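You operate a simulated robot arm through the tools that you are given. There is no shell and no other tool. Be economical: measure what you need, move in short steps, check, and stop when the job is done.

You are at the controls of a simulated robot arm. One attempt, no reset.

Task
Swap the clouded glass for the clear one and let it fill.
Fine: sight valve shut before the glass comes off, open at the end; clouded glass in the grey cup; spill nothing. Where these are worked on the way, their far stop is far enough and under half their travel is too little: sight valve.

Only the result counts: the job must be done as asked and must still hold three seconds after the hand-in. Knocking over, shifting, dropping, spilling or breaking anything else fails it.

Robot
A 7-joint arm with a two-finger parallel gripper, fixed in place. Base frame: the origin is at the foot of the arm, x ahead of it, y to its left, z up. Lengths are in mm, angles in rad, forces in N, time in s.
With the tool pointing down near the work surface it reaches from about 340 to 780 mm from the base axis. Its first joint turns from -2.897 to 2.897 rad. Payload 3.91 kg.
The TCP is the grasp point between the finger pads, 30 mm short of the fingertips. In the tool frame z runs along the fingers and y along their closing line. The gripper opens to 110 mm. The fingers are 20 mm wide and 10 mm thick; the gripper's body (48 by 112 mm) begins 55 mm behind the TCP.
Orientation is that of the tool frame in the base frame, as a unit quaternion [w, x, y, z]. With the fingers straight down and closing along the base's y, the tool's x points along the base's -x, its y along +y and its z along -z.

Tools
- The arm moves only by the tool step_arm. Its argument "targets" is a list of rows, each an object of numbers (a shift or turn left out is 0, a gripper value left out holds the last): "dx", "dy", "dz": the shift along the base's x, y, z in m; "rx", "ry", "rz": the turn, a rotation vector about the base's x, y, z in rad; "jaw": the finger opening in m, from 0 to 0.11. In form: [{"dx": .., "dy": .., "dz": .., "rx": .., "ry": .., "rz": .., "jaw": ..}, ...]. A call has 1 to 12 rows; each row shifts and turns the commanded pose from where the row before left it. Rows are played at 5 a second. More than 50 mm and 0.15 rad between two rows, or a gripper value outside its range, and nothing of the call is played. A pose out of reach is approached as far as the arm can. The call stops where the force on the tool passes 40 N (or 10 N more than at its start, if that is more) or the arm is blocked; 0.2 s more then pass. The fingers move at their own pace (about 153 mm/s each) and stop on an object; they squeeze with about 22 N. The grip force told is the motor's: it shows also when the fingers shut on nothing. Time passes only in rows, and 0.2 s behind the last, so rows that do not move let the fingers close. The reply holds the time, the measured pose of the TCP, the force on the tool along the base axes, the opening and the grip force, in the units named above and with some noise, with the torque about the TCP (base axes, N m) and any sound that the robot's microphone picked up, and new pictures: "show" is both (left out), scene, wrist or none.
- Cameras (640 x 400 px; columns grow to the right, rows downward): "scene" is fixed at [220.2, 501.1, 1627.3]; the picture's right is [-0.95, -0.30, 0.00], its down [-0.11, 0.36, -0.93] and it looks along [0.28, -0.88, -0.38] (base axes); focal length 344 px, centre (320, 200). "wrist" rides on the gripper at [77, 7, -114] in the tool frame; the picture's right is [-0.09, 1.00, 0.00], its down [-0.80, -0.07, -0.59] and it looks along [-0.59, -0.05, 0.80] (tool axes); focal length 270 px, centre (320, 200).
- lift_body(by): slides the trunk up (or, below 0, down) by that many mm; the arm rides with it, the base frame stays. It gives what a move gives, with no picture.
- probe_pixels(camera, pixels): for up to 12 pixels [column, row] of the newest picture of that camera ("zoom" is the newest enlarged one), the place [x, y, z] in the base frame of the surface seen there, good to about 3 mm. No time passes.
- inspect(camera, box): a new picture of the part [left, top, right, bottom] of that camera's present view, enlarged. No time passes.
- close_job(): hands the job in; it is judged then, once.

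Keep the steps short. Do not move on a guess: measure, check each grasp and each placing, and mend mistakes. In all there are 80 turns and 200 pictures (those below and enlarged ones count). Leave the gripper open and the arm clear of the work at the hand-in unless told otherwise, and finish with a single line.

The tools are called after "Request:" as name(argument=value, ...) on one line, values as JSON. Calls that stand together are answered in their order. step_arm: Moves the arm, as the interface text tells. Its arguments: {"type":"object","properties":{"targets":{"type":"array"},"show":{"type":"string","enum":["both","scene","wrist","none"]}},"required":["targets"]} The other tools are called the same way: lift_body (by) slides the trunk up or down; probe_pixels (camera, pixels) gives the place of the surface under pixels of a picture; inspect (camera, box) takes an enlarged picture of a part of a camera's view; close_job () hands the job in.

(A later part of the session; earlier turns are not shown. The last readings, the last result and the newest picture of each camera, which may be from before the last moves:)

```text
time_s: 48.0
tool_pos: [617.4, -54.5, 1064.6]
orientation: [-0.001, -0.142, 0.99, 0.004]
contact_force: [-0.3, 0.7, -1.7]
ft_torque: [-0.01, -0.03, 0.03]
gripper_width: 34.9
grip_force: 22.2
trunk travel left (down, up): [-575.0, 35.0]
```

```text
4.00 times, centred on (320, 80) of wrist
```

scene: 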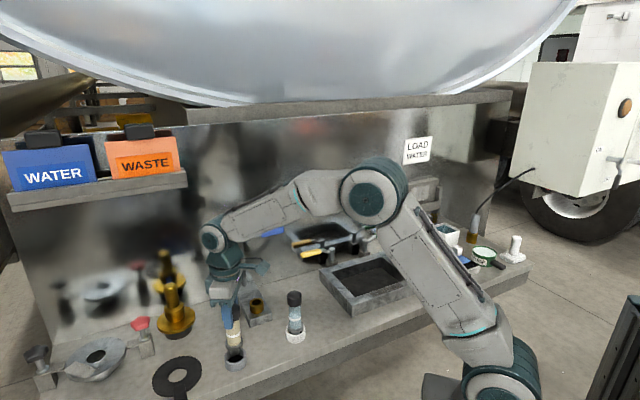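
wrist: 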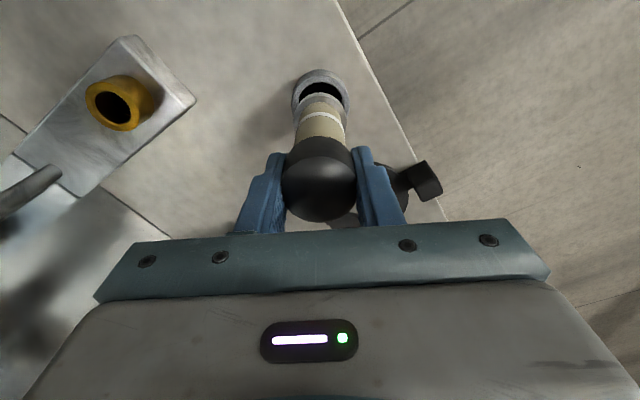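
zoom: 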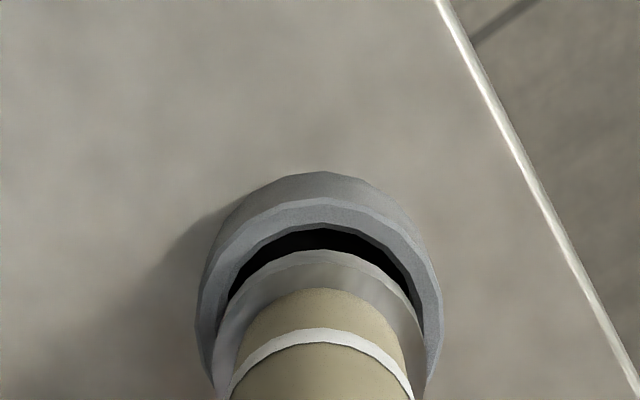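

The spigot is inside the cup without contact and centred. I'll lower until it touches.

Request:
step_arm(targets=[{"dx": -0.001, "dz": -0.005}, {"dz": -0.005}, {"dz": -0.004}, {"dz": -0.003}, {}], show="none")

Request:
inspect(camera="scene", box=[215, 330, 255, 375])

```text
time_s: 49.2
tool_pos: [616.6, -54.6, 1049.9]
orientation: [0.002, -0.142, 0.99, 0.003]
contact_force: [1.2, 0.3, 16.4]
ft_torque: [-0.05, 0.14, 0.02]
gripper_width: 35.1
grip_force: 22.1
trunk travel left (down, up): [-575.0, 35.0]
```

```text
8.89 times, centred on (235, 352) of scene
```

zoom: 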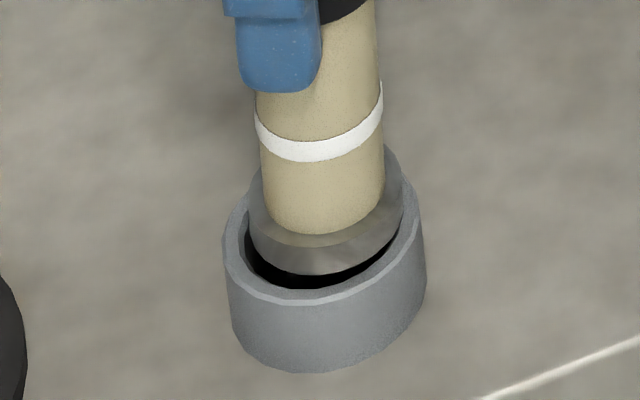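

It's seated with 16 N of contact, and looks the same as the clear glass in its cup. I'll relieve the press, open, and rise 10 mm.

Request:
step_arm(targets=[{"dz": 0.002}, {"jaw": 0.06}, {}, {"dz": 0.01}, {"dz": 0.03}, {"dz": 0.03}])

Request:
inspect(camera="scene", box=[215, 290, 275, 375])

```text
time_s: 50.6
tool_pos: [616.4, -53.2, 1120.7]
orientation: [-0.001, -0.143, 0.99, 0.005]
contact_force: [0.2, -0.5, -0.8]
ft_torque: [-0.03, -0.01, 0.02]
gripper_width: 60.0
grip_force: 0.0
trunk travel left (down, up): [-575.0, 35.0]
```

scene: 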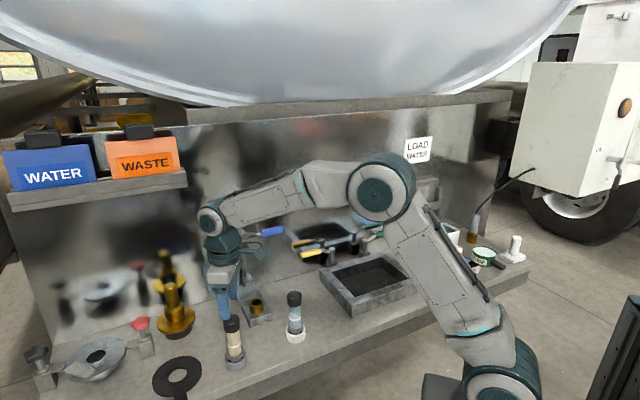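
wrist: 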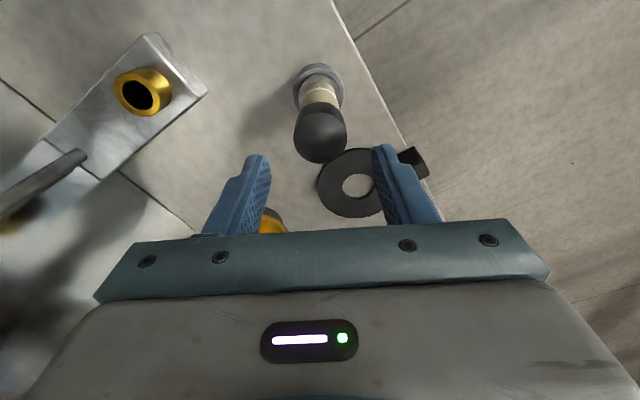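

```text
4.71 times, centred on (245, 332) of scene
```

zoom: 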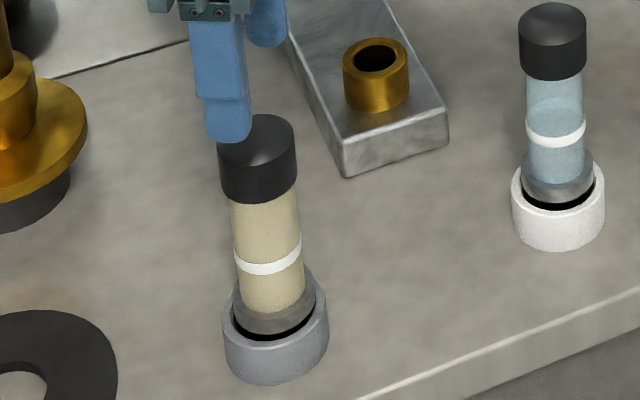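

The clouded glass stands in the grey cup. I'll move over the clear glass and turn the hand back a little.

Request:
step_arm(targets=[{"dz": 0.02}, {"dx": -0.027, "dy": -0.0315, "rz": -0.145}, {"dx": -0.027, "dy": -0.0315, "rz": -0.145}, {"dx": -0.027, "dy": -0.0315, "rz": -0.145}, {"dx": -0.027, "dy": -0.0315, "rz": -0.145}, {}])

Request:
inspect(camera="wrist", box=[260, 50, 380, 200])

```text
time_s: 52.0
tool_pos: [508.7, -179.9, 1139.1]
orientation: [0.001, 0.147, 0.989, 0.003]
contact_force: [-0.4, 0.0, 0.3]
ft_torque: [0.01, -0.01, 0.02]
gripper_width: 60.2
grip_force: 0.1
trunk travel left (down, up): [-575.0, 35.0]
```

scene: 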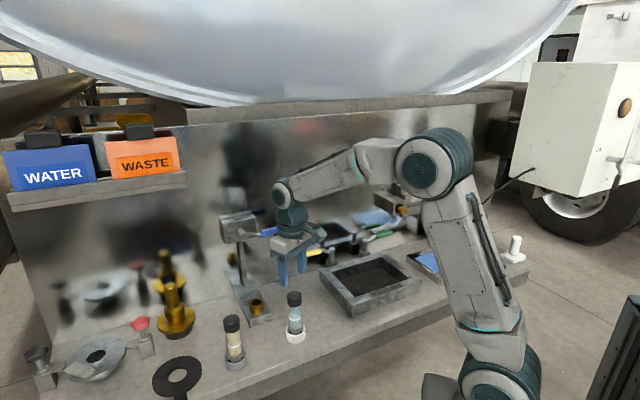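
wrist: 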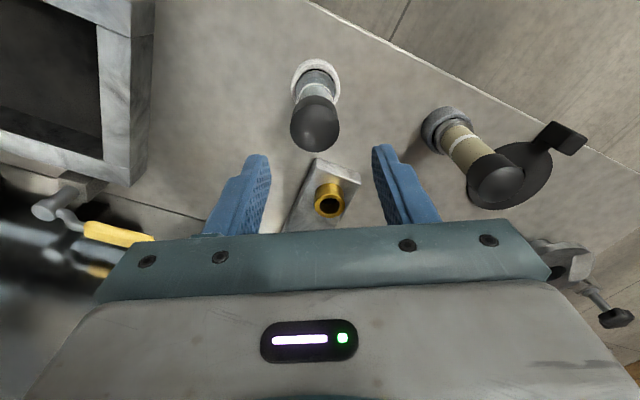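

```text
2.67 times, centred on (320, 125) of wrist
```

zoom: 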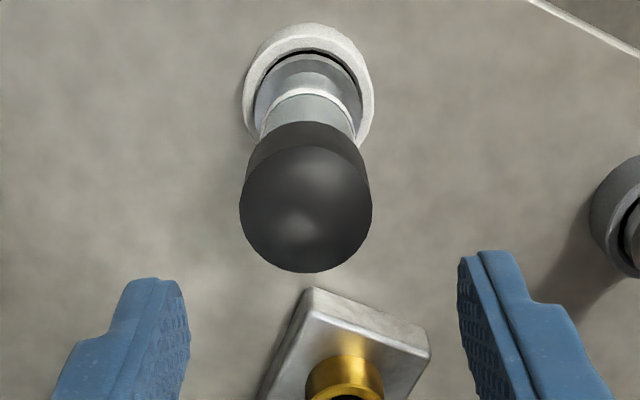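

Request:
probe_pixels(camera="zoom", pixels=[[306, 215], [250, 210], [363, 210], [306, 262], [306, 180], [306, 150], [300, 100], [250, 90], [370, 90], [312, 28]])

```text
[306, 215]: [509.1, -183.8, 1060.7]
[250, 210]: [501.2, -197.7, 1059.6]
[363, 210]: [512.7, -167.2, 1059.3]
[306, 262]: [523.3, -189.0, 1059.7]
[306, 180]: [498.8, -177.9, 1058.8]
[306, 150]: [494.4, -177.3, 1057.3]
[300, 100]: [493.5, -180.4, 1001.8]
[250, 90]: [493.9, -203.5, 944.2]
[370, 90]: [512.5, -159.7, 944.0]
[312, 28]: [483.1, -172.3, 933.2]
```

Cap centre is ≈(508,-183). I'll descend to z 1042 and grip.

Request:
step_arm(targets=[{"dx": -0.0005, "dy": -0.003, "dz": -0.03}, {"dz": -0.03}, {"dz": -0.025}, {"dz": -0.012}, {}, {"jaw": 0.0}, {}, {}])

Request:
inspect(camera="scene", box=[265, 270, 325, 350])

```text
time_s: 53.8
tool_pos: [507.3, -182.7, 1041.5]
orientation: [0.001, 0.146, 0.989, 0.003]
contact_force: [0.0, -0.3, 0.4]
ft_torque: [-0.13, 0.01, -0.04]
gripper_width: 34.8
grip_force: 22.3
trunk travel left (down, up): [-575.0, 35.0]
```

scene: 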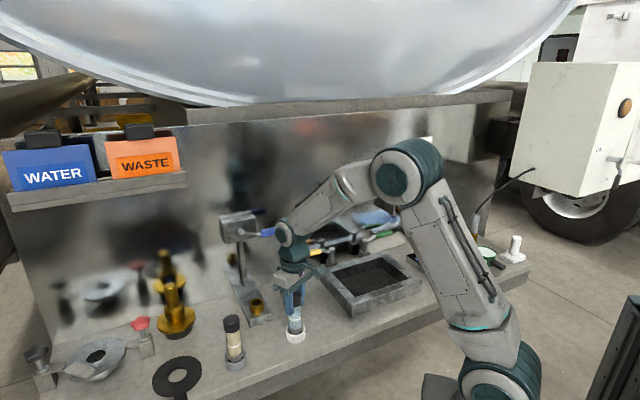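
wrist: 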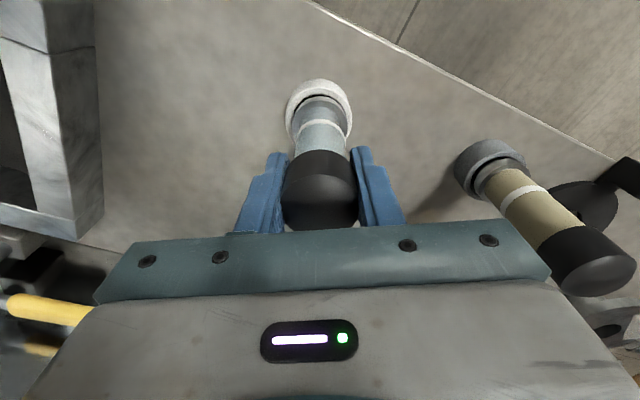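

```text
5.00 times, centred on (295, 310) of scene
```

zoom: 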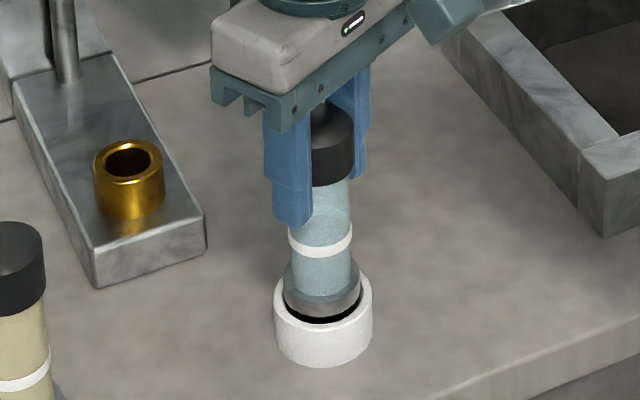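

Firm grip at 34.8 mm, upright. I'll lift the clear glass straight up, slowly first.

Request:
step_arm(targets=[{"dz": 0.01}, {"dz": 0.02}, {"dz": 0.03}, {"dz": 0.03}, {"dz": 0.025}])

Request:
inspect(camera="scene", box=[255, 250, 325, 350])

```text
time_s: 55.0
tool_pos: [507.0, -182.6, 1157.6]
orientation: [0.0, 0.145, 0.989, 0.003]
contact_force: [-0.2, 0.3, -0.9]
ft_torque: [0.02, 0.02, -0.01]
gripper_width: 34.6
grip_force: 22.5
trunk travel left (down, up): [-575.0, 35.0]
```

scene: 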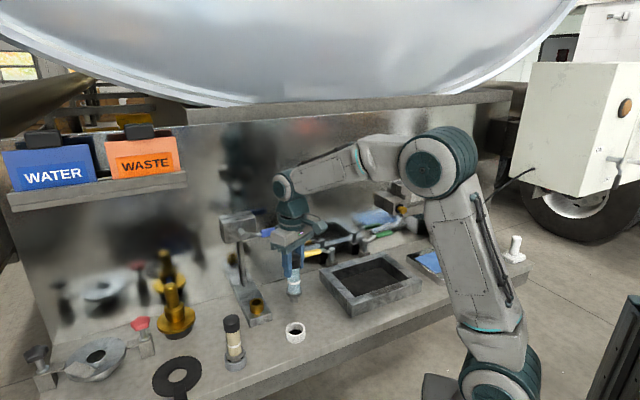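
wrist: 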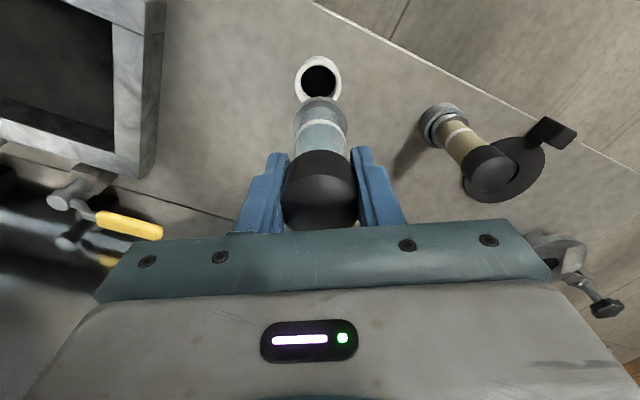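

```text
4.00 times, centred on (290, 300) of scene
```

zoom: 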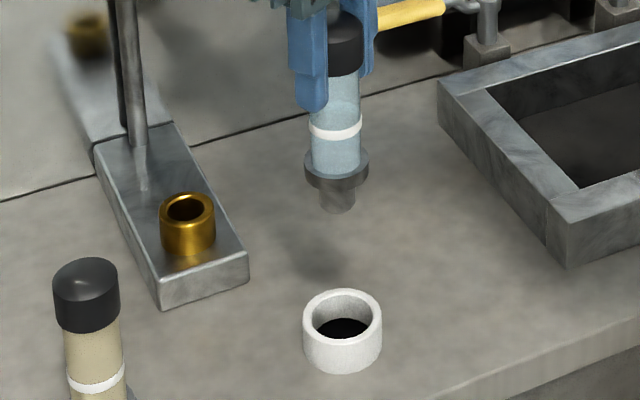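

The clear glass is up and its cup is undisturbed. I'll carry it over the socket at (642,-217).

Request:
step_arm(targets=[{"dx": 0.034, "dy": -0.0086}, {"dx": 0.034, "dy": -0.0086}, {"dx": 0.034, "dy": -0.0086}, {"dx": 0.033, "dy": -0.0086}, {}, {}])

Request:
inspect(camera="scene", box=[225, 240, 285, 320])

Request:
inspect(camera="wrist", box=[270, 40, 370, 140])

```text
time_s: 56.4
tool_pos: [642.8, -215.9, 1157.4]
orientation: [0.0, 0.146, 0.989, 0.003]
contact_force: [-0.5, 0.3, -1.2]
ft_torque: [-0.01, -0.02, 0.01]
gripper_width: 35.1
grip_force: 21.8
trunk travel left (down, up): [-575.0, 35.0]
```

scene: 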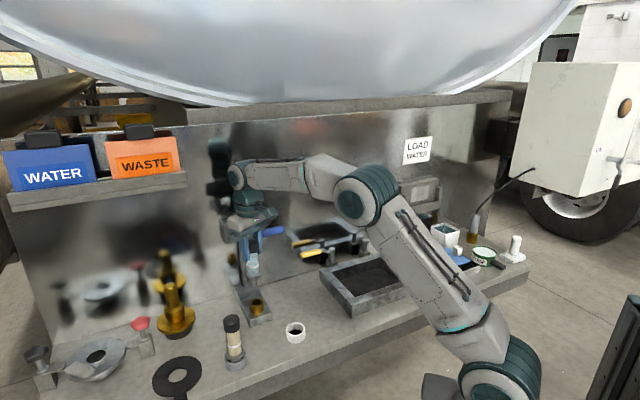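
wrist: 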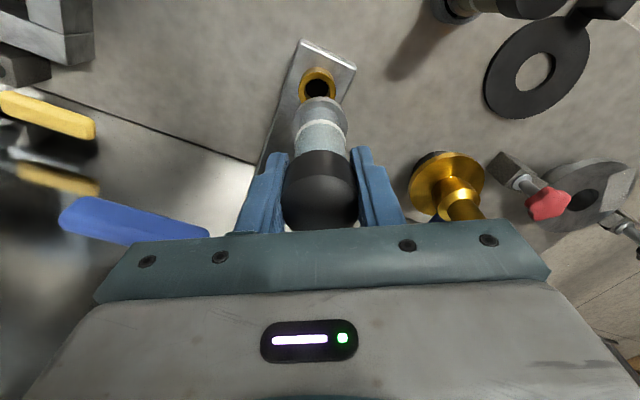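

```text
5.00 times, centred on (255, 280) of scene
```

zoom: 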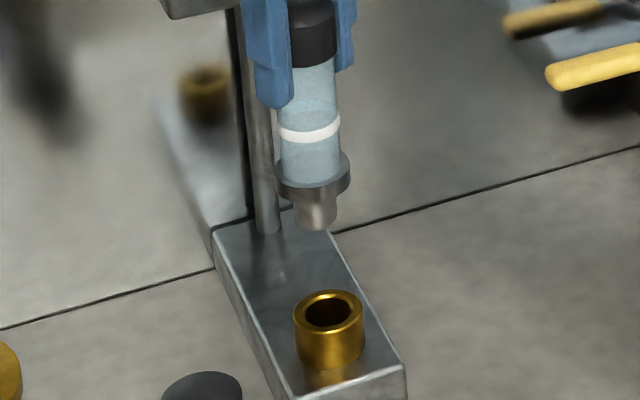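

```text
4.00 times, centred on (320, 90) of wrist
```

zoom: 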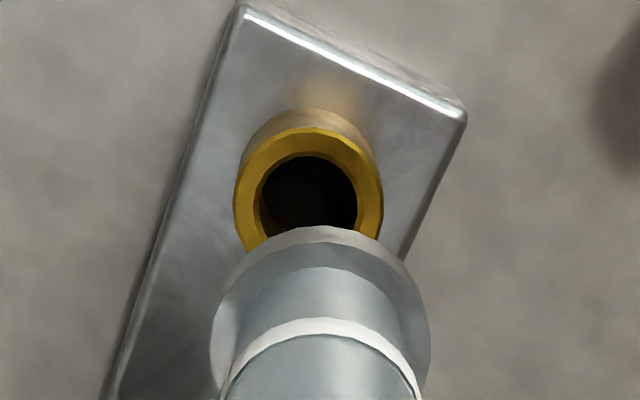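

The glass may lean slightly. I'll measure its axis at two heights against the socket.

Request:
inspect(camera="scene", box=[235, 245, 275, 315])

Request:
probe_pixels(camera="scene", pixels=[[255, 285], [257, 282], [252, 282], [253, 277], [247, 276], [259, 276], [248, 262], [257, 262], [253, 262], [253, 256]])

```text
5.71 times, centred on (255, 280) of scene
```

zoom: 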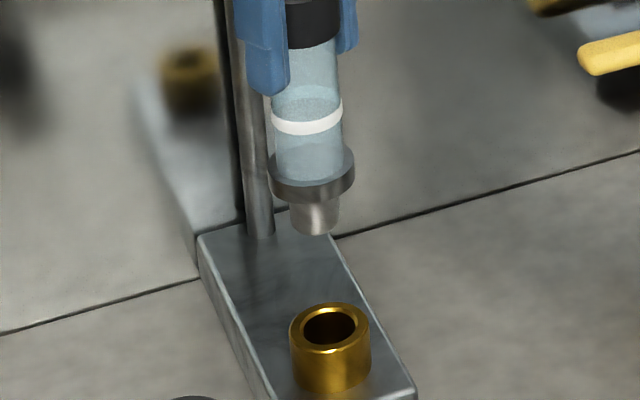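

```text
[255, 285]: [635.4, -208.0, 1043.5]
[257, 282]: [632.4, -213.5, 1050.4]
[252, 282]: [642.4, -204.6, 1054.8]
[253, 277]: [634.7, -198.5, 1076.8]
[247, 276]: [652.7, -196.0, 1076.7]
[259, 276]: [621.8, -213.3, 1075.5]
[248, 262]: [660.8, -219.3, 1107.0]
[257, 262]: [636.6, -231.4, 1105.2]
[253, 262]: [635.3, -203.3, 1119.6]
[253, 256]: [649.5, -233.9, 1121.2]
```

The lean is within perspective, and alignment is within ~3 mm. I'll descend to just above the socket rim.

Request:
step_arm(targets=[{"dz": -0.025}, {"dz": -0.025}, {"dz": -0.008}, {}])

Request:
inspect(camera="scene", box=[240, 280, 275, 320])

Request:
inspect(camera="wrist", box=[270, 40, 370, 140])

```text
time_s: 57.4
tool_pos: [644.3, -217.2, 1099.0]
orientation: [0.001, 0.147, 0.989, 0.003]
contact_force: [0.3, 0.3, -1.5]
ft_torque: [0.02, 0.0, 0.03]
gripper_width: 34.8
grip_force: 21.7
trunk travel left (down, up): [-575.0, 35.0]
```

scene: 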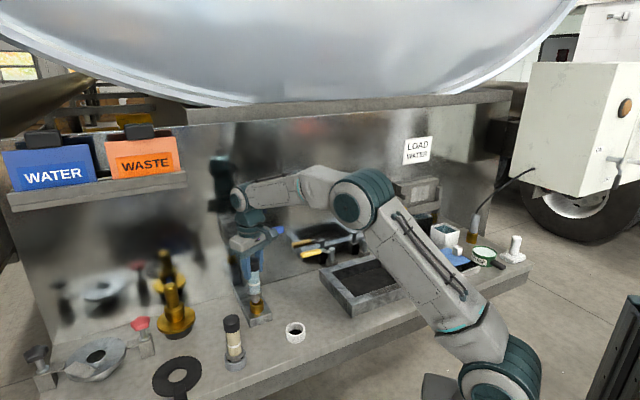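
wrist: 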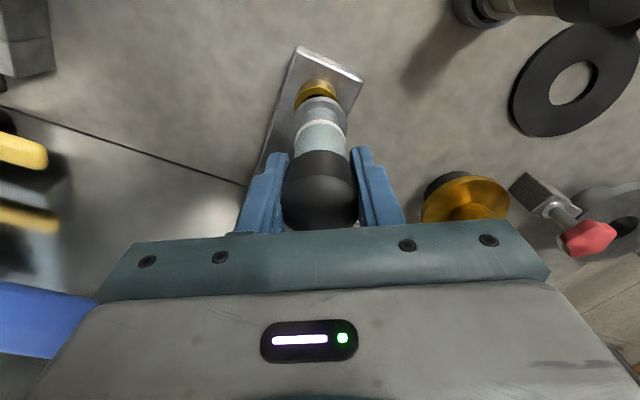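

```text
10.00 times, centred on (258, 300) of scene
```

zoom: 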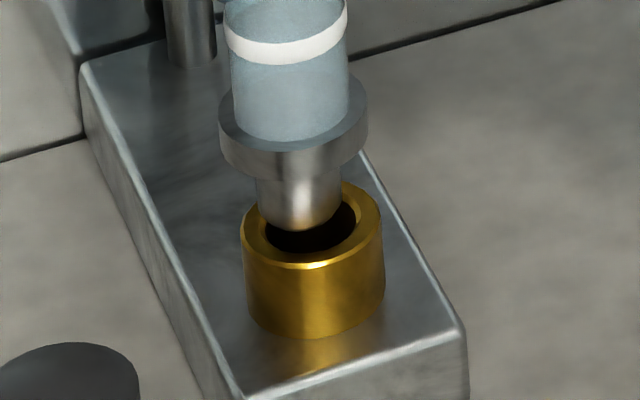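

```text
4.00 times, centred on (320, 90) of wrist
```

zoom: 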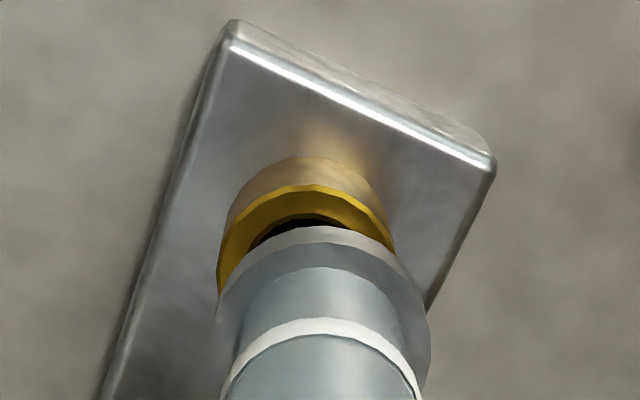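

The spigot sits about 2–3 mm left of the bore in both views. I'll shift and lower 4 mm, then look again.

Request:
step_arm(targets=[{"dx": -0.002, "dy": -0.0016, "dz": -0.004}, {}], show="none")

Request:
inspect(camera="scene", box=[245, 285, 269, 315])

Request:
inspect(camera="wrist", box=[285, 60, 355, 120])

```text
time_s: 58.0
tool_pos: [641.8, -218.3, 1095.6]
orientation: [0.0, 0.146, 0.989, 0.004]
contact_force: [0.7, -0.3, -1.8]
ft_torque: [0.0, 0.04, 0.0]
gripper_width: 34.7
grip_force: 22.6
trunk travel left (down, up): [-575.0, 35.0]
```

```text
13.33 times, centred on (257, 300) of scene
```

zoom: 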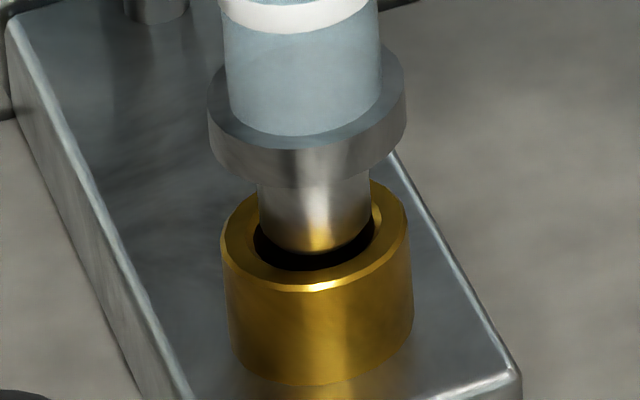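

```text
6.67 times, centred on (320, 90) of wrist
```

zoom: 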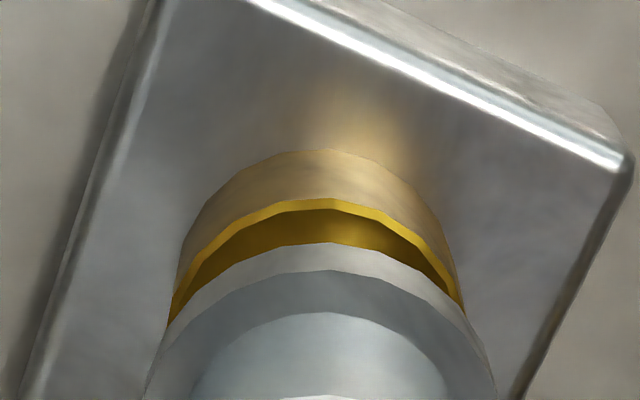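

The spigot is now centred on the bore in both views. I'll lower in 3 mm steps, watching force.

Request:
step_arm(targets=[{"dz": -0.003}, {"dz": -0.003}, {"dz": -0.003}, {}], show="none")

Request:
inspect(camera="scene", box=[245, 285, 269, 315])

```text
time_s: 59.0
tool_pos: [640.9, -218.4, 1087.8]
orientation: [0.001, 0.146, 0.989, 0.004]
contact_force: [-0.5, -0.3, -0.4]
ft_torque: [-0.02, -0.01, 0.03]
gripper_width: 34.9
grip_force: 21.4
trunk travel left (down, up): [-575.0, 35.0]
```

```text
13.33 times, centred on (257, 300) of scene
```

zoom: 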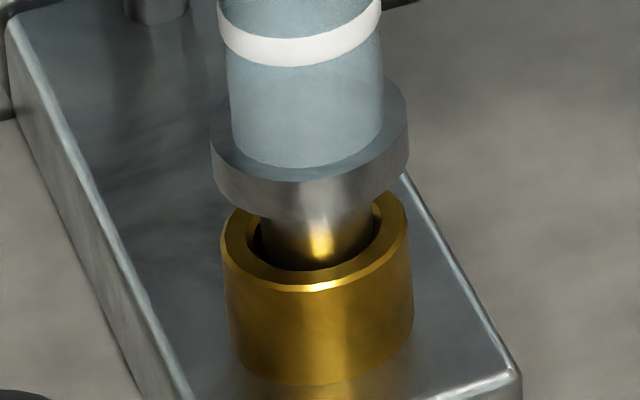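

The spigot has entered the bore with no force. I'll keep lowering.

Request:
step_arm(targets=[{"dz": -0.003}, {"dz": -0.003}, {"dz": -0.002}, {"dz": -0.002}, {}], show="none")

Request:
inspect(camera="scene", box=[245, 290, 269, 320])

```text
time_s: 60.2
tool_pos: [640.3, -218.9, 1075.6]
orientation: [0.001, 0.146, 0.989, 0.003]
contact_force: [-0.7, 0.4, -1.8]
ft_torque: [0.02, -0.01, 0.02]
gripper_width: 35.0
grip_force: 22.2
trunk travel left (down, up): [-575.0, 35.0]
```

```text
13.33 times, centred on (257, 305) of scene
```

zoom: 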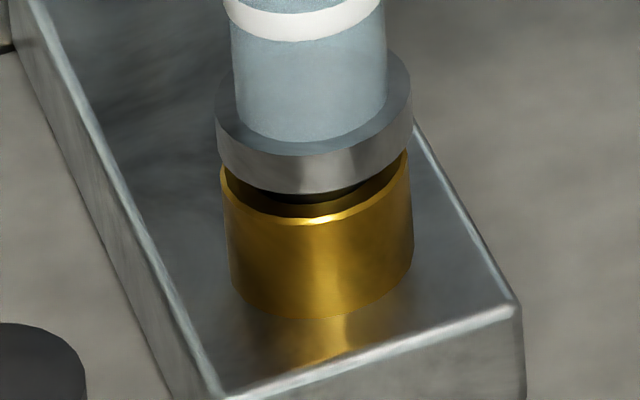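

About 3–4 mm remains to the reference collar position. I'll press on in 1 mm steps until a firm seat.

Request:
step_arm(targets=[{"dz": -0.0015}, {"dz": -0.0015}, {"dz": -0.001}, {"dz": -0.001}, {"dz": -0.001}, {}], show="none")

Request:
inspect(camera="scene", box=[245, 290, 269, 320])

```text
time_s: 61.6
tool_pos: [641.4, -219.5, 1072.0]
orientation: [0.002, 0.145, 0.989, 0.002]
contact_force: [0.4, 0.3, 7.0]
ft_torque: [-0.08, -0.06, -0.01]
gripper_width: 34.7
grip_force: 21.7
trunk travel left (down, up): [-575.0, 35.0]
```

```text
13.33 times, centred on (257, 305) of scene
```

zoom: 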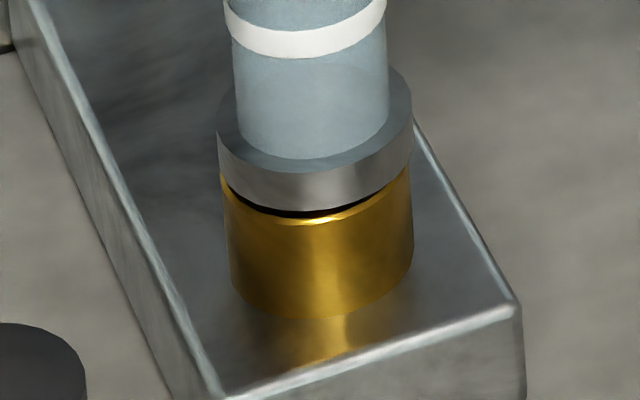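

It's seated at the reference position with 7 N. I'll test whether it's retained with a small upward pull.

Request:
step_arm(targets=[{"dz": 0.002}, {"dz": 0.001}, {"dz": 0.001}, {}], show="none")

Request:
inspect(camera="scene", box=[245, 290, 269, 320])

```text
time_s: 62.6
tool_pos: [639.8, -219.5, 1074.1]
orientation: [0.0, 0.146, 0.989, 0.004]
contact_force: [-0.3, 0.4, -1.6]
ft_torque: [0.01, 0.01, 0.0]
gripper_width: 34.8
grip_force: 21.7
trunk travel left (down, up): [-575.0, 35.0]
```

```text
13.33 times, centred on (257, 305) of scene
```

zoom: 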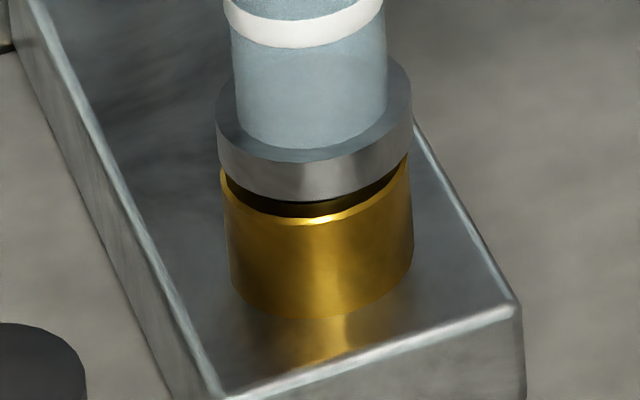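

It lifts freely, so it's not locked: the fitting needs a turn (bayonet or thread). That fits the old glass letting go only after ~120° counter-clockwise. I'll press down and turn clockwise, watching torque.

Request:
step_arm(targets=[{"dz": -0.004}, {"dz": -0.0005}, {"rz": -0.14}, {"rz": -0.14}, {"rz": -0.14}, {"rz": -0.14}], show="none")

Request:
step_arm(targets=[{"rz": -0.14}, {"rz": -0.14}, {"rz": -0.14}, {"rz": -0.14}], show="none")

Request:
inspect(camera="scene", box=[245, 290, 269, 320])

```text
time_s: 64.0
tool_pos: [641.7, -218.6, 1072.7]
orientation: [0.004, 0.415, 0.91, 0.002]
contact_force: [7.3, -2.0, 15.6]
ft_torque: [-0.32, -0.79, 0.12]
gripper_width: 35.2
grip_force: 22.7
trunk travel left (down, up): [-575.0, 35.0]
```

```text
time_s: 65.0
tool_pos: [641.2, -217.4, 1073.6]
orientation: [0.004, 0.65, 0.76, 0.004]
contact_force: [10.0, 2.0, 20.8]
ft_torque: [0.19, -0.93, 0.1]
gripper_width: 35.0
grip_force: 22.5
trunk travel left (down, up): [-575.0, 35.0]
```

```text
13.33 times, centred on (257, 305) of scene
```

zoom: 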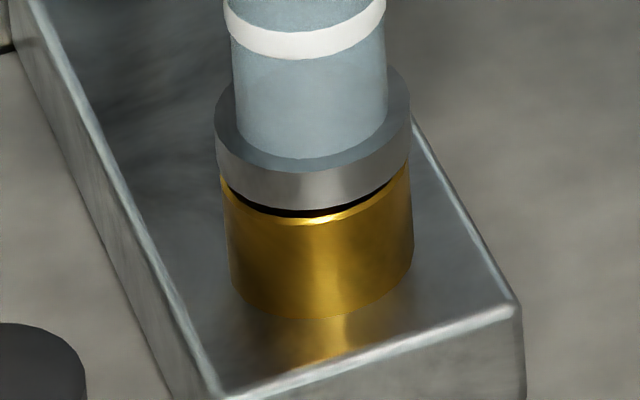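

There's slight resisting torque (0.1) now. I'll do a pull test after 64° of turn.

Request:
step_arm(targets=[{"dz": 0.0025}, {"dz": 0.0015}, {"dz": 0.0015}, {}], show="none")

Request:
inspect(camera="scene", box=[245, 290, 269, 320])

```text
time_s: 66.0
tool_pos: [642.4, -217.3, 1072.5]
orientation: [0.0, 0.649, 0.761, 0.001]
contact_force: [5.9, 4.5, -14.2]
ft_torque: [0.48, -0.79, -0.01]
gripper_width: 35.0
grip_force: 22.2
trunk travel left (down, up): [-575.0, 35.0]
```

```text
13.33 times, centred on (257, 305) of scene
```

zoom: 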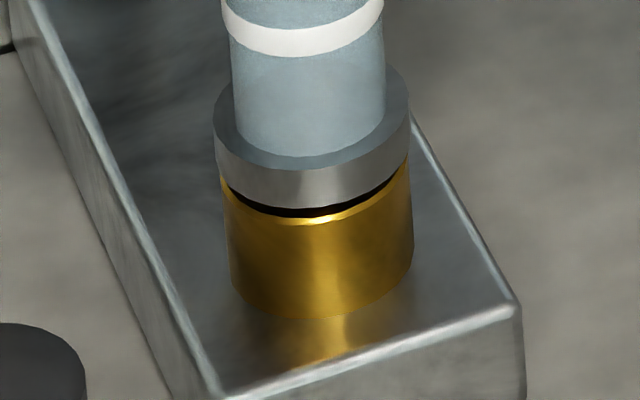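

It now holds at −14 N, so the thread is engaged. I'll relax the pull and keep turning clockwise to tighten, watching for a torque rise.

Request:
step_arm(targets=[{"dz": -0.002}, {"rz": -0.14}, {"rz": -0.14}, {"rz": -0.14}, {"rz": -0.14}, {"rz": -0.14}, {"rz": -0.14}], show="none")

Request:
inspect(camera="scene", box=[245, 290, 269, 320])

```text
time_s: 67.6
tool_pos: [642.4, -219.7, 1073.8]
orientation: [0.003, 0.904, 0.428, 0.0]
contact_force: [4.9, 1.8, -8.7]
ft_torque: [0.11, -0.51, 0.02]
gripper_width: 35.0
grip_force: 22.3
trunk travel left (down, up): [-575.0, 35.0]
```

```text
13.33 times, centred on (257, 305) of scene
```

zoom: 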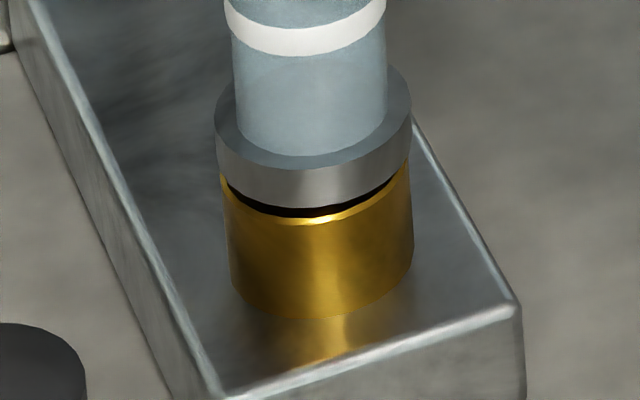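

No stop yet after 112°. I'll regrip: open, rotate back counter-clockwise, then close and tighten more.

Request:
step_arm(targets=[{"jaw": 0.06}, {}, {"rz": 0.148}, {"rz": 0.148}, {"rz": 0.148}, {"rz": 0.148}, {"rz": 0.148}, {"rz": 0.148}, {"rz": 0.148}, {"rz": 0.148}, {"rz": 0.148}, {"rz": 0.148}], show="none")

Request:
step_arm(targets=[{"rz": 0.148}, {"rz": 0.148}, {"rz": 0.148}, {"rz": 0.148}, {"rz": 0.148}, {"rz": 0.148}, {}, {"jaw": 0.0}, {}, {}])

Request:
inspect(camera="scene", box=[245, 290, 269, 320])

```text
time_s: 70.2
tool_pos: [639.9, -217.8, 1074.1]
orientation: [0.002, 0.375, 0.927, 0.003]
contact_force: [0.1, -0.2, 0.3]
ft_torque: [0.02, -0.02, 0.03]
gripper_width: 60.0
grip_force: 0.1
trunk travel left (down, up): [-575.0, 35.0]
```

```text
time_s: 72.4
tool_pos: [640.3, -219.3, 1073.6]
orientation: [0.001, -0.057, 0.998, 0.003]
contact_force: [1.3, -3.0, 0.3]
ft_torque: [-0.33, -0.16, -0.02]
gripper_width: 34.9
grip_force: 21.8
trunk travel left (down, up): [-575.0, 35.0]
```

scene: 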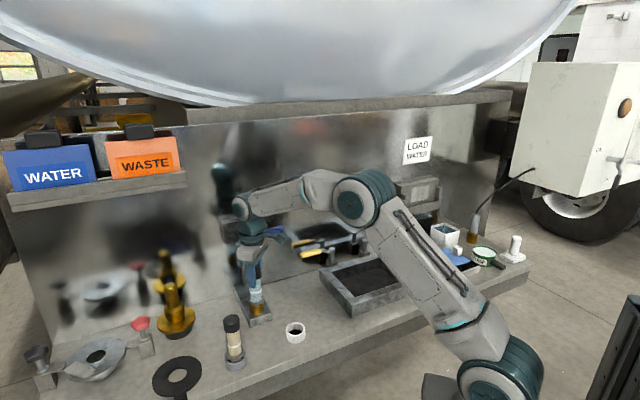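
wrist: 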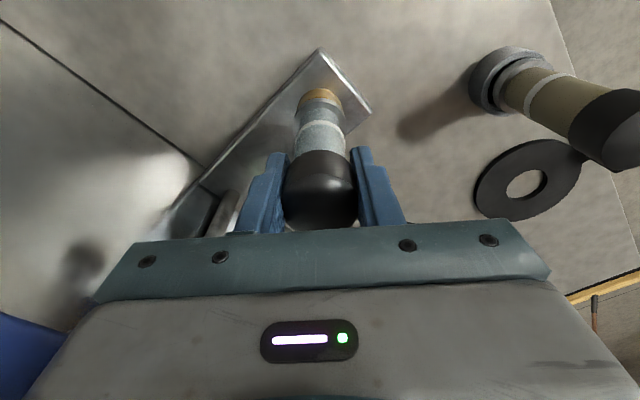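

```text
13.33 times, centred on (257, 305) of scene
```

zoom: 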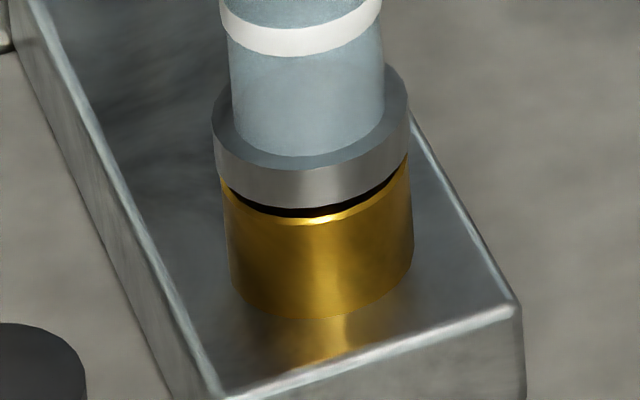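

Regripped cleanly. I'll tighten clockwise another ~1.6 rad.

Request:
step_arm(targets=[{"rz": -0.14}, {"rz": -0.14}, {"rz": -0.14}, {"rz": -0.14}, {"rz": -0.14}, {"rz": -0.14}], show="none")

Request:
step_arm(targets=[{"rz": -0.14}, {"rz": -0.14}, {"rz": -0.14}, {"rz": -0.14}, {"rz": -0.14}, {"rz": -0.14}], show="none")

Request:
inspect(camera="scene", box=[245, 290, 269, 320])

```text
time_s: 73.8
tool_pos: [641.5, -217.3, 1073.4]
orientation: [0.001, 0.355, 0.935, 0.003]
contact_force: [0.8, 2.2, -0.1]
ft_torque: [0.1, -0.11, 0.12]
gripper_width: 37.1
grip_force: 21.6
trunk travel left (down, up): [-575.0, 35.0]
```

```text
time_s: 75.2
tool_pos: [641.8, -218.3, 1074.4]
orientation: [0.004, 0.706, 0.708, 0.002]
contact_force: [8.2, 3.7, 0.9]
ft_torque: [0.23, -0.56, 0.18]
gripper_width: 37.2
grip_force: 21.8
trunk travel left (down, up): [-575.0, 35.0]
```

```text
13.33 times, centred on (257, 305) of scene
5 turns are left
```

zoom: 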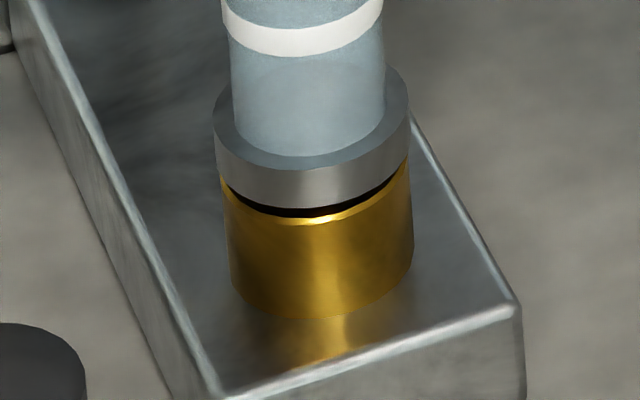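

The grip now slips at 0.18 N m of torque and the opening is back to 37 mm, as on the old seated glass, so it's tight. With few turns left, I'll release, rise, retreat, and set the hand horizontal below the lever's handle line.

Request:
step_arm(targets=[{"jaw": 0.07}, {}, {"dz": 0.02}, {"dz": 0.03}, {"dz": 0.03}, {"dz": 0.03}, {"dx": -0.0235, "dy": 0.0235}, {"dx": -0.0235, "dy": 0.0235}, {"rz": 0.1304}, {"rz": 0.1304}, {"rz": 0.1304}, {"rz": 0.1304}], show="none")

Request:
step_arm(targets=[{"rz": 0.1304, "jaw": 0.0}, {"rz": 0.1304}, {"rx": -0.101, "ry": -0.101}, {"rx": -0.101, "ry": -0.101}, {"rx": -0.101, "ry": -0.101}, {"rx": -0.101, "ry": -0.101}, {"rx": -0.101, "ry": -0.101}, {"rx": -0.101, "ry": -0.101}, {"rx": -0.101, "ry": -0.101}, {"rx": -0.101, "ry": -0.101}, {"rx": -0.101, "ry": -0.101}, {"rx": -0.101, "ry": -0.101}], show="none")

Request:
step_arm(targets=[{"rx": -0.1007, "ry": -0.1007}, {"dx": -0.0193, "dy": -0.0193, "dz": -0.02}, {"dx": -0.0193, "dy": -0.0193, "dz": -0.02}, {"dx": -0.0193, "dy": -0.0193, "dz": -0.018}, {}])

Request:
inspect(camera="scene", box=[205, 190, 345, 340])

```text
time_s: 77.8
tool_pos: [593.3, -171.3, 1183.2]
orientation: [0.003, 0.498, 0.867, 0.002]
contact_force: [0.4, -0.1, -0.1]
ft_torque: [-0.03, 0.0, -0.01]
gripper_width: 70.0
grip_force: 0.1
trunk travel left (down, up): [-575.0, 35.0]
```

```text
time_s: 80.4
tool_pos: [592.3, -172.9, 1185.0]
orientation: [0.606, 0.285, 0.699, -0.25]
contact_force: [-0.7, -0.2, 0.1]
ft_torque: [0.03, 0.01, 0.02]
gripper_width: 0.0
grip_force: 22.2
trunk travel left (down, up): [-575.0, 35.0]
```

```text
time_s: 81.6
tool_pos: [534.7, -229.8, 1124.7]
orientation: [0.654, 0.267, 0.654, -0.27]
contact_force: [0.1, 0.3, -0.1]
ft_torque: [0.03, -0.02, 0.01]
gripper_width: 0.0
grip_force: 22.6
trunk travel left (down, up): [-575.0, 35.0]
```

scene: 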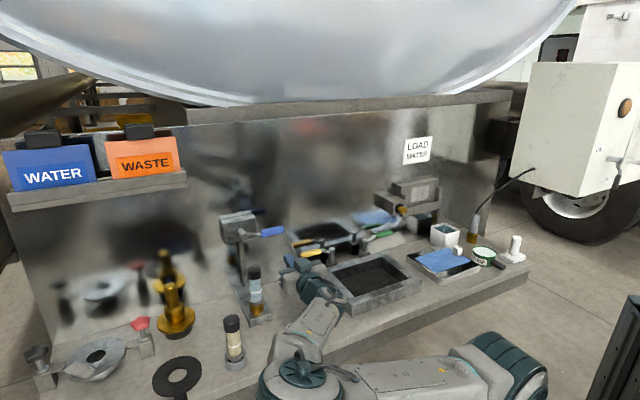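
wrist: 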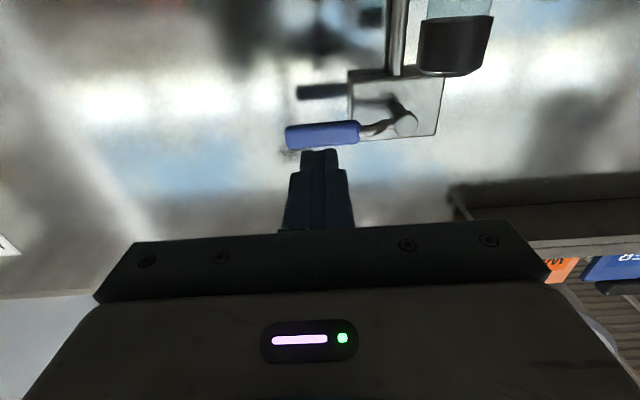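

```text
2.67 times, centred on (275, 265) of scene
4 turns are left
```

zoom: 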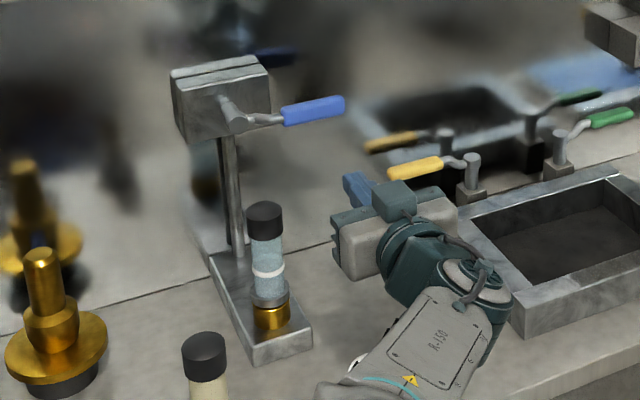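

The clear glass stands properly in its socket and the fingers are level, in front of and just below the handle. I'll go forward under the handle and push it up along its arc back toward vertical until the stop.

Request:
step_arm(targets=[{"dx": 0.0242, "dy": -0.0234}, {"dx": 0.0242, "dy": -0.0234}, {"dx": 0.0242, "dy": -0.0234}, {"dx": 0.0242, "dy": -0.0234}, {}], show="wrist")

Request:
step_arm(targets=[{"dz": 0.011}, {"dx": -0.0018, "dy": -0.0018, "dz": 0.0151}, {"dz": 0.0153}, {"dx": 0.002, "dy": 0.002, "dz": 0.015}, {"dx": 0.0038, "dy": 0.0038, "dz": 0.0144}, {"dx": 0.0054, "dy": 0.0054, "dz": 0.0132}])

Request:
inspect(camera="scene", box=[205, 190, 301, 250])

```text
time_s: 82.8
tool_pos: [635.3, -322.7, 1126.7]
orientation: [0.654, 0.268, 0.654, -0.269]
contact_force: [-0.3, 0.4, 0.6]
ft_torque: [0.0, 0.0, -0.01]
gripper_width: 0.0
grip_force: 22.3
trunk travel left (down, up): [-575.0, 35.0]
```

wrist: 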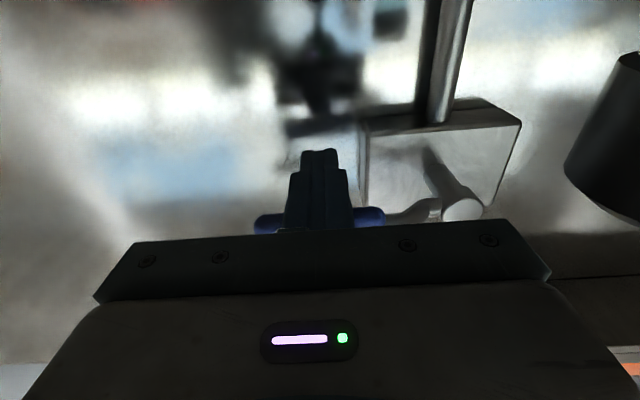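

```text
time_s: 84.2
tool_pos: [641.8, -314.7, 1210.4]
orientation: [0.654, 0.267, 0.654, -0.269]
contact_force: [-1.2, -0.7, 0.3]
ft_torque: [0.01, -0.01, 0.02]
gripper_width: 0.2
grip_force: 22.0
trunk travel left (down, up): [-575.0, 35.0]
```

scene: 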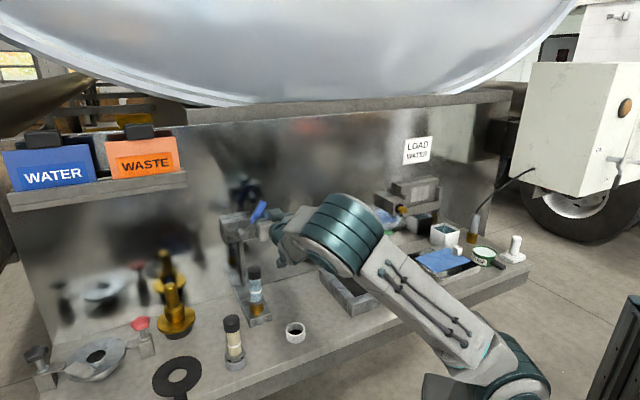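
wrist: 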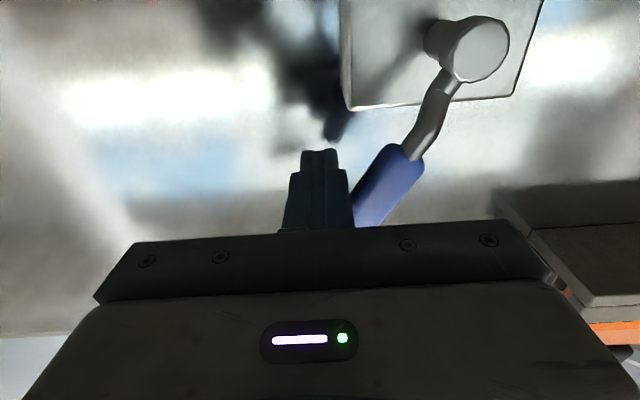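

```text
6.67 times, centred on (253, 220) of scene
3 turns are left
```

zoom: 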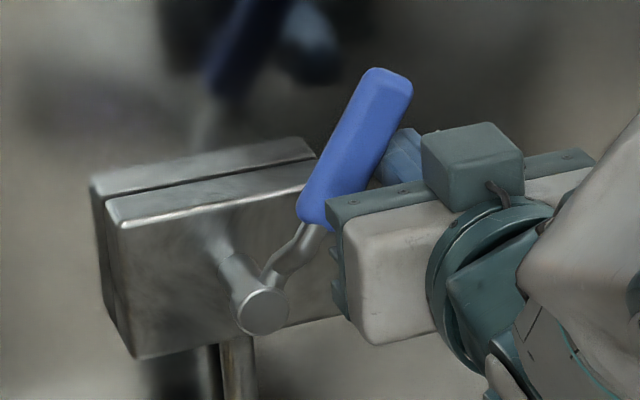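

The lever follows nicely, now at ~35°. I'll push the rest of the arc to its stop, back the fingers off, retreat along the normal, open the gripper and wait for the fill.

Request:
step_arm(targets=[{"dx": 0.0071, "dy": 0.0071, "dz": 0.0116}, {"dx": 0.0083, "dy": 0.0083, "dz": 0.0098}, {"dx": 0.0094, "dy": 0.0094, "dz": 0.0075}, {"dx": 0.0103, "dy": 0.0103, "dz": 0.0051}, {"dx": 0.003, "dy": 0.003, "dz": 0.0005}, {"dx": 0.002, "dy": 0.002}, {"dx": 0.002, "dy": 0.002}], show="wrist")

Request:
step_arm(targets=[{"dx": -0.006, "dy": -0.006}, {"dx": -0.025, "dy": 0.025}, {"dx": -0.025, "dy": 0.025}, {"dx": -0.025, "dy": 0.025}, {"dx": -0.02, "dy": 0.02}, {"jaw": 0.08}, {}, {}, {}, {}])

Request:
step_arm(targets=[{}, {}, {}, {}, {}, {}, {}, {}, {}, {}, {}, {}], show="none")

Request:
step_arm(targets=[{}, {}, {}, {}, {}, {}, {}, {}, {}, {}, {}, {}], show="scene")

Request:
inspect(camera="scene", box=[215, 180, 305, 320])

Request:
inspect(camera="scene", box=[225, 258, 285, 325])

```text
time_s: 85.7
tool_pos: [674.4, -282.6, 1244.3]
orientation: [0.651, 0.274, 0.654, -0.273]
contact_force: [-18.9, -21.7, -0.9]
ft_torque: [-0.09, 0.07, -0.02]
gripper_width: 0.1
grip_force: 21.8
trunk travel left (down, up): [-575.0, 35.0]
stopped in row 7: the force on the tool passed its limit at 42 N (the readings are from after the stop); the commanded pose is now the measured one
```

wrist: 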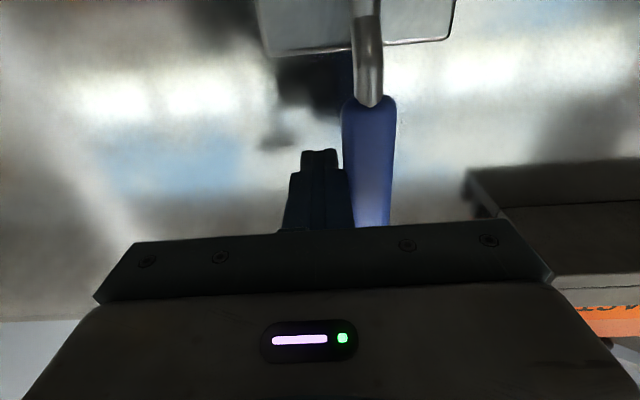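

```text
time_s: 87.9
tool_pos: [580.1, -182.5, 1241.9]
orientation: [0.652, 0.269, 0.655, -0.271]
contact_force: [-0.4, 0.8, -0.5]
ft_torque: [0.0, -0.01, 0.01]
gripper_width: 80.0
grip_force: 0.0
trunk travel left (down, up): [-575.0, 35.0]
```

scene: 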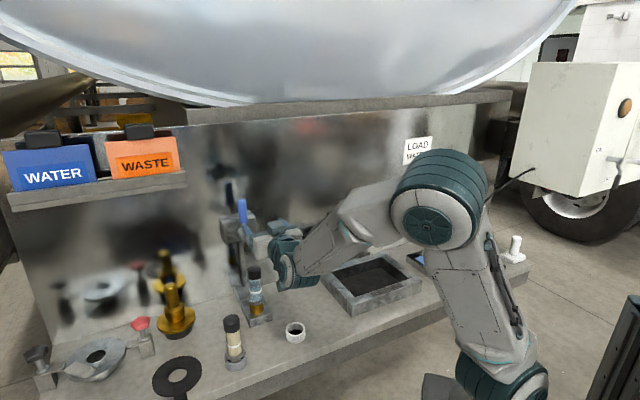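
wrist: 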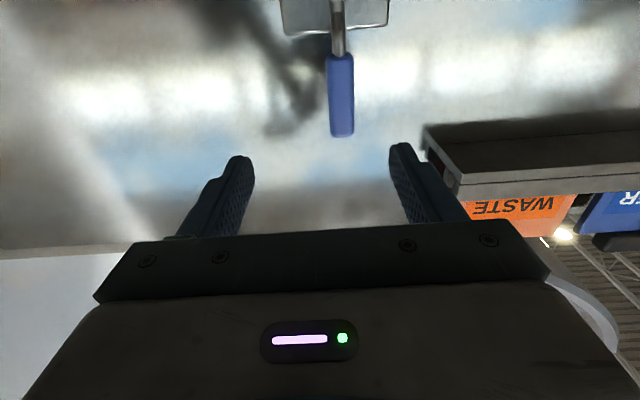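

```text
time_s: 90.5
tool_pos: [579.4, -182.9, 1241.7]
orientation: [0.652, 0.27, 0.654, -0.271]
contact_force: [-0.4, -0.3, -0.8]
ft_torque: [-0.03, 0.03, 0.02]
gripper_width: 80.1
grip_force: 0.1
trunk travel left (down, up): [-575.0, 35.0]
```

```text
time_s: 93.1
tool_pos: [579.3, -184.6, 1241.9]
orientation: [0.652, 0.268, 0.655, -0.27]
contact_force: [0.6, 0.0, 0.1]
ft_torque: [0.02, -0.01, 0.0]
gripper_width: 79.5
grip_force: 0.1
trunk travel left (down, up): [-575.0, 35.0]
```

scene: 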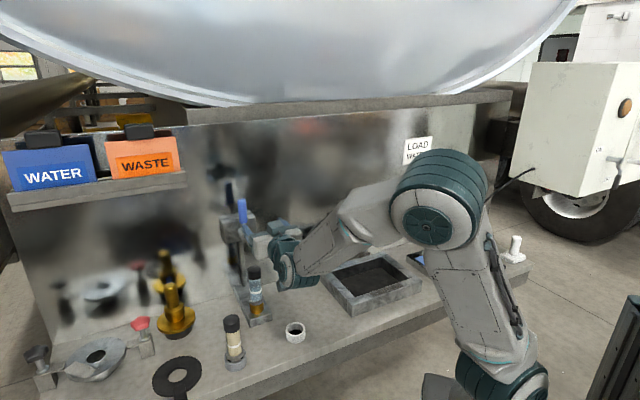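

```text
2.86 times, centred on (260, 250) of scene
```

zoom: 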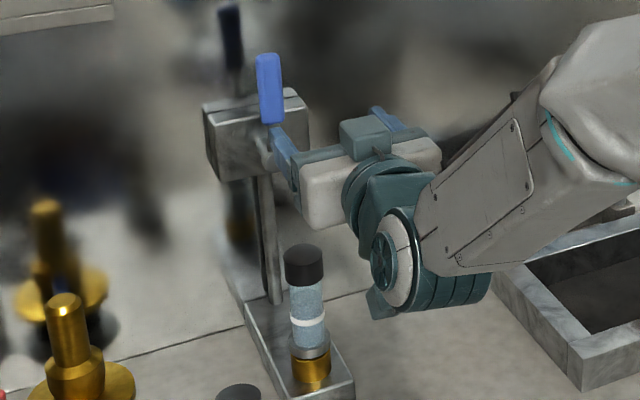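

```text
5.97 times, centred on (255, 292) of scene
2 turns are left
```

zoom: 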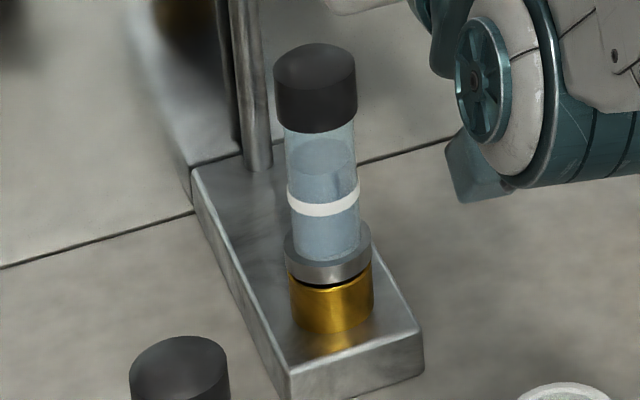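

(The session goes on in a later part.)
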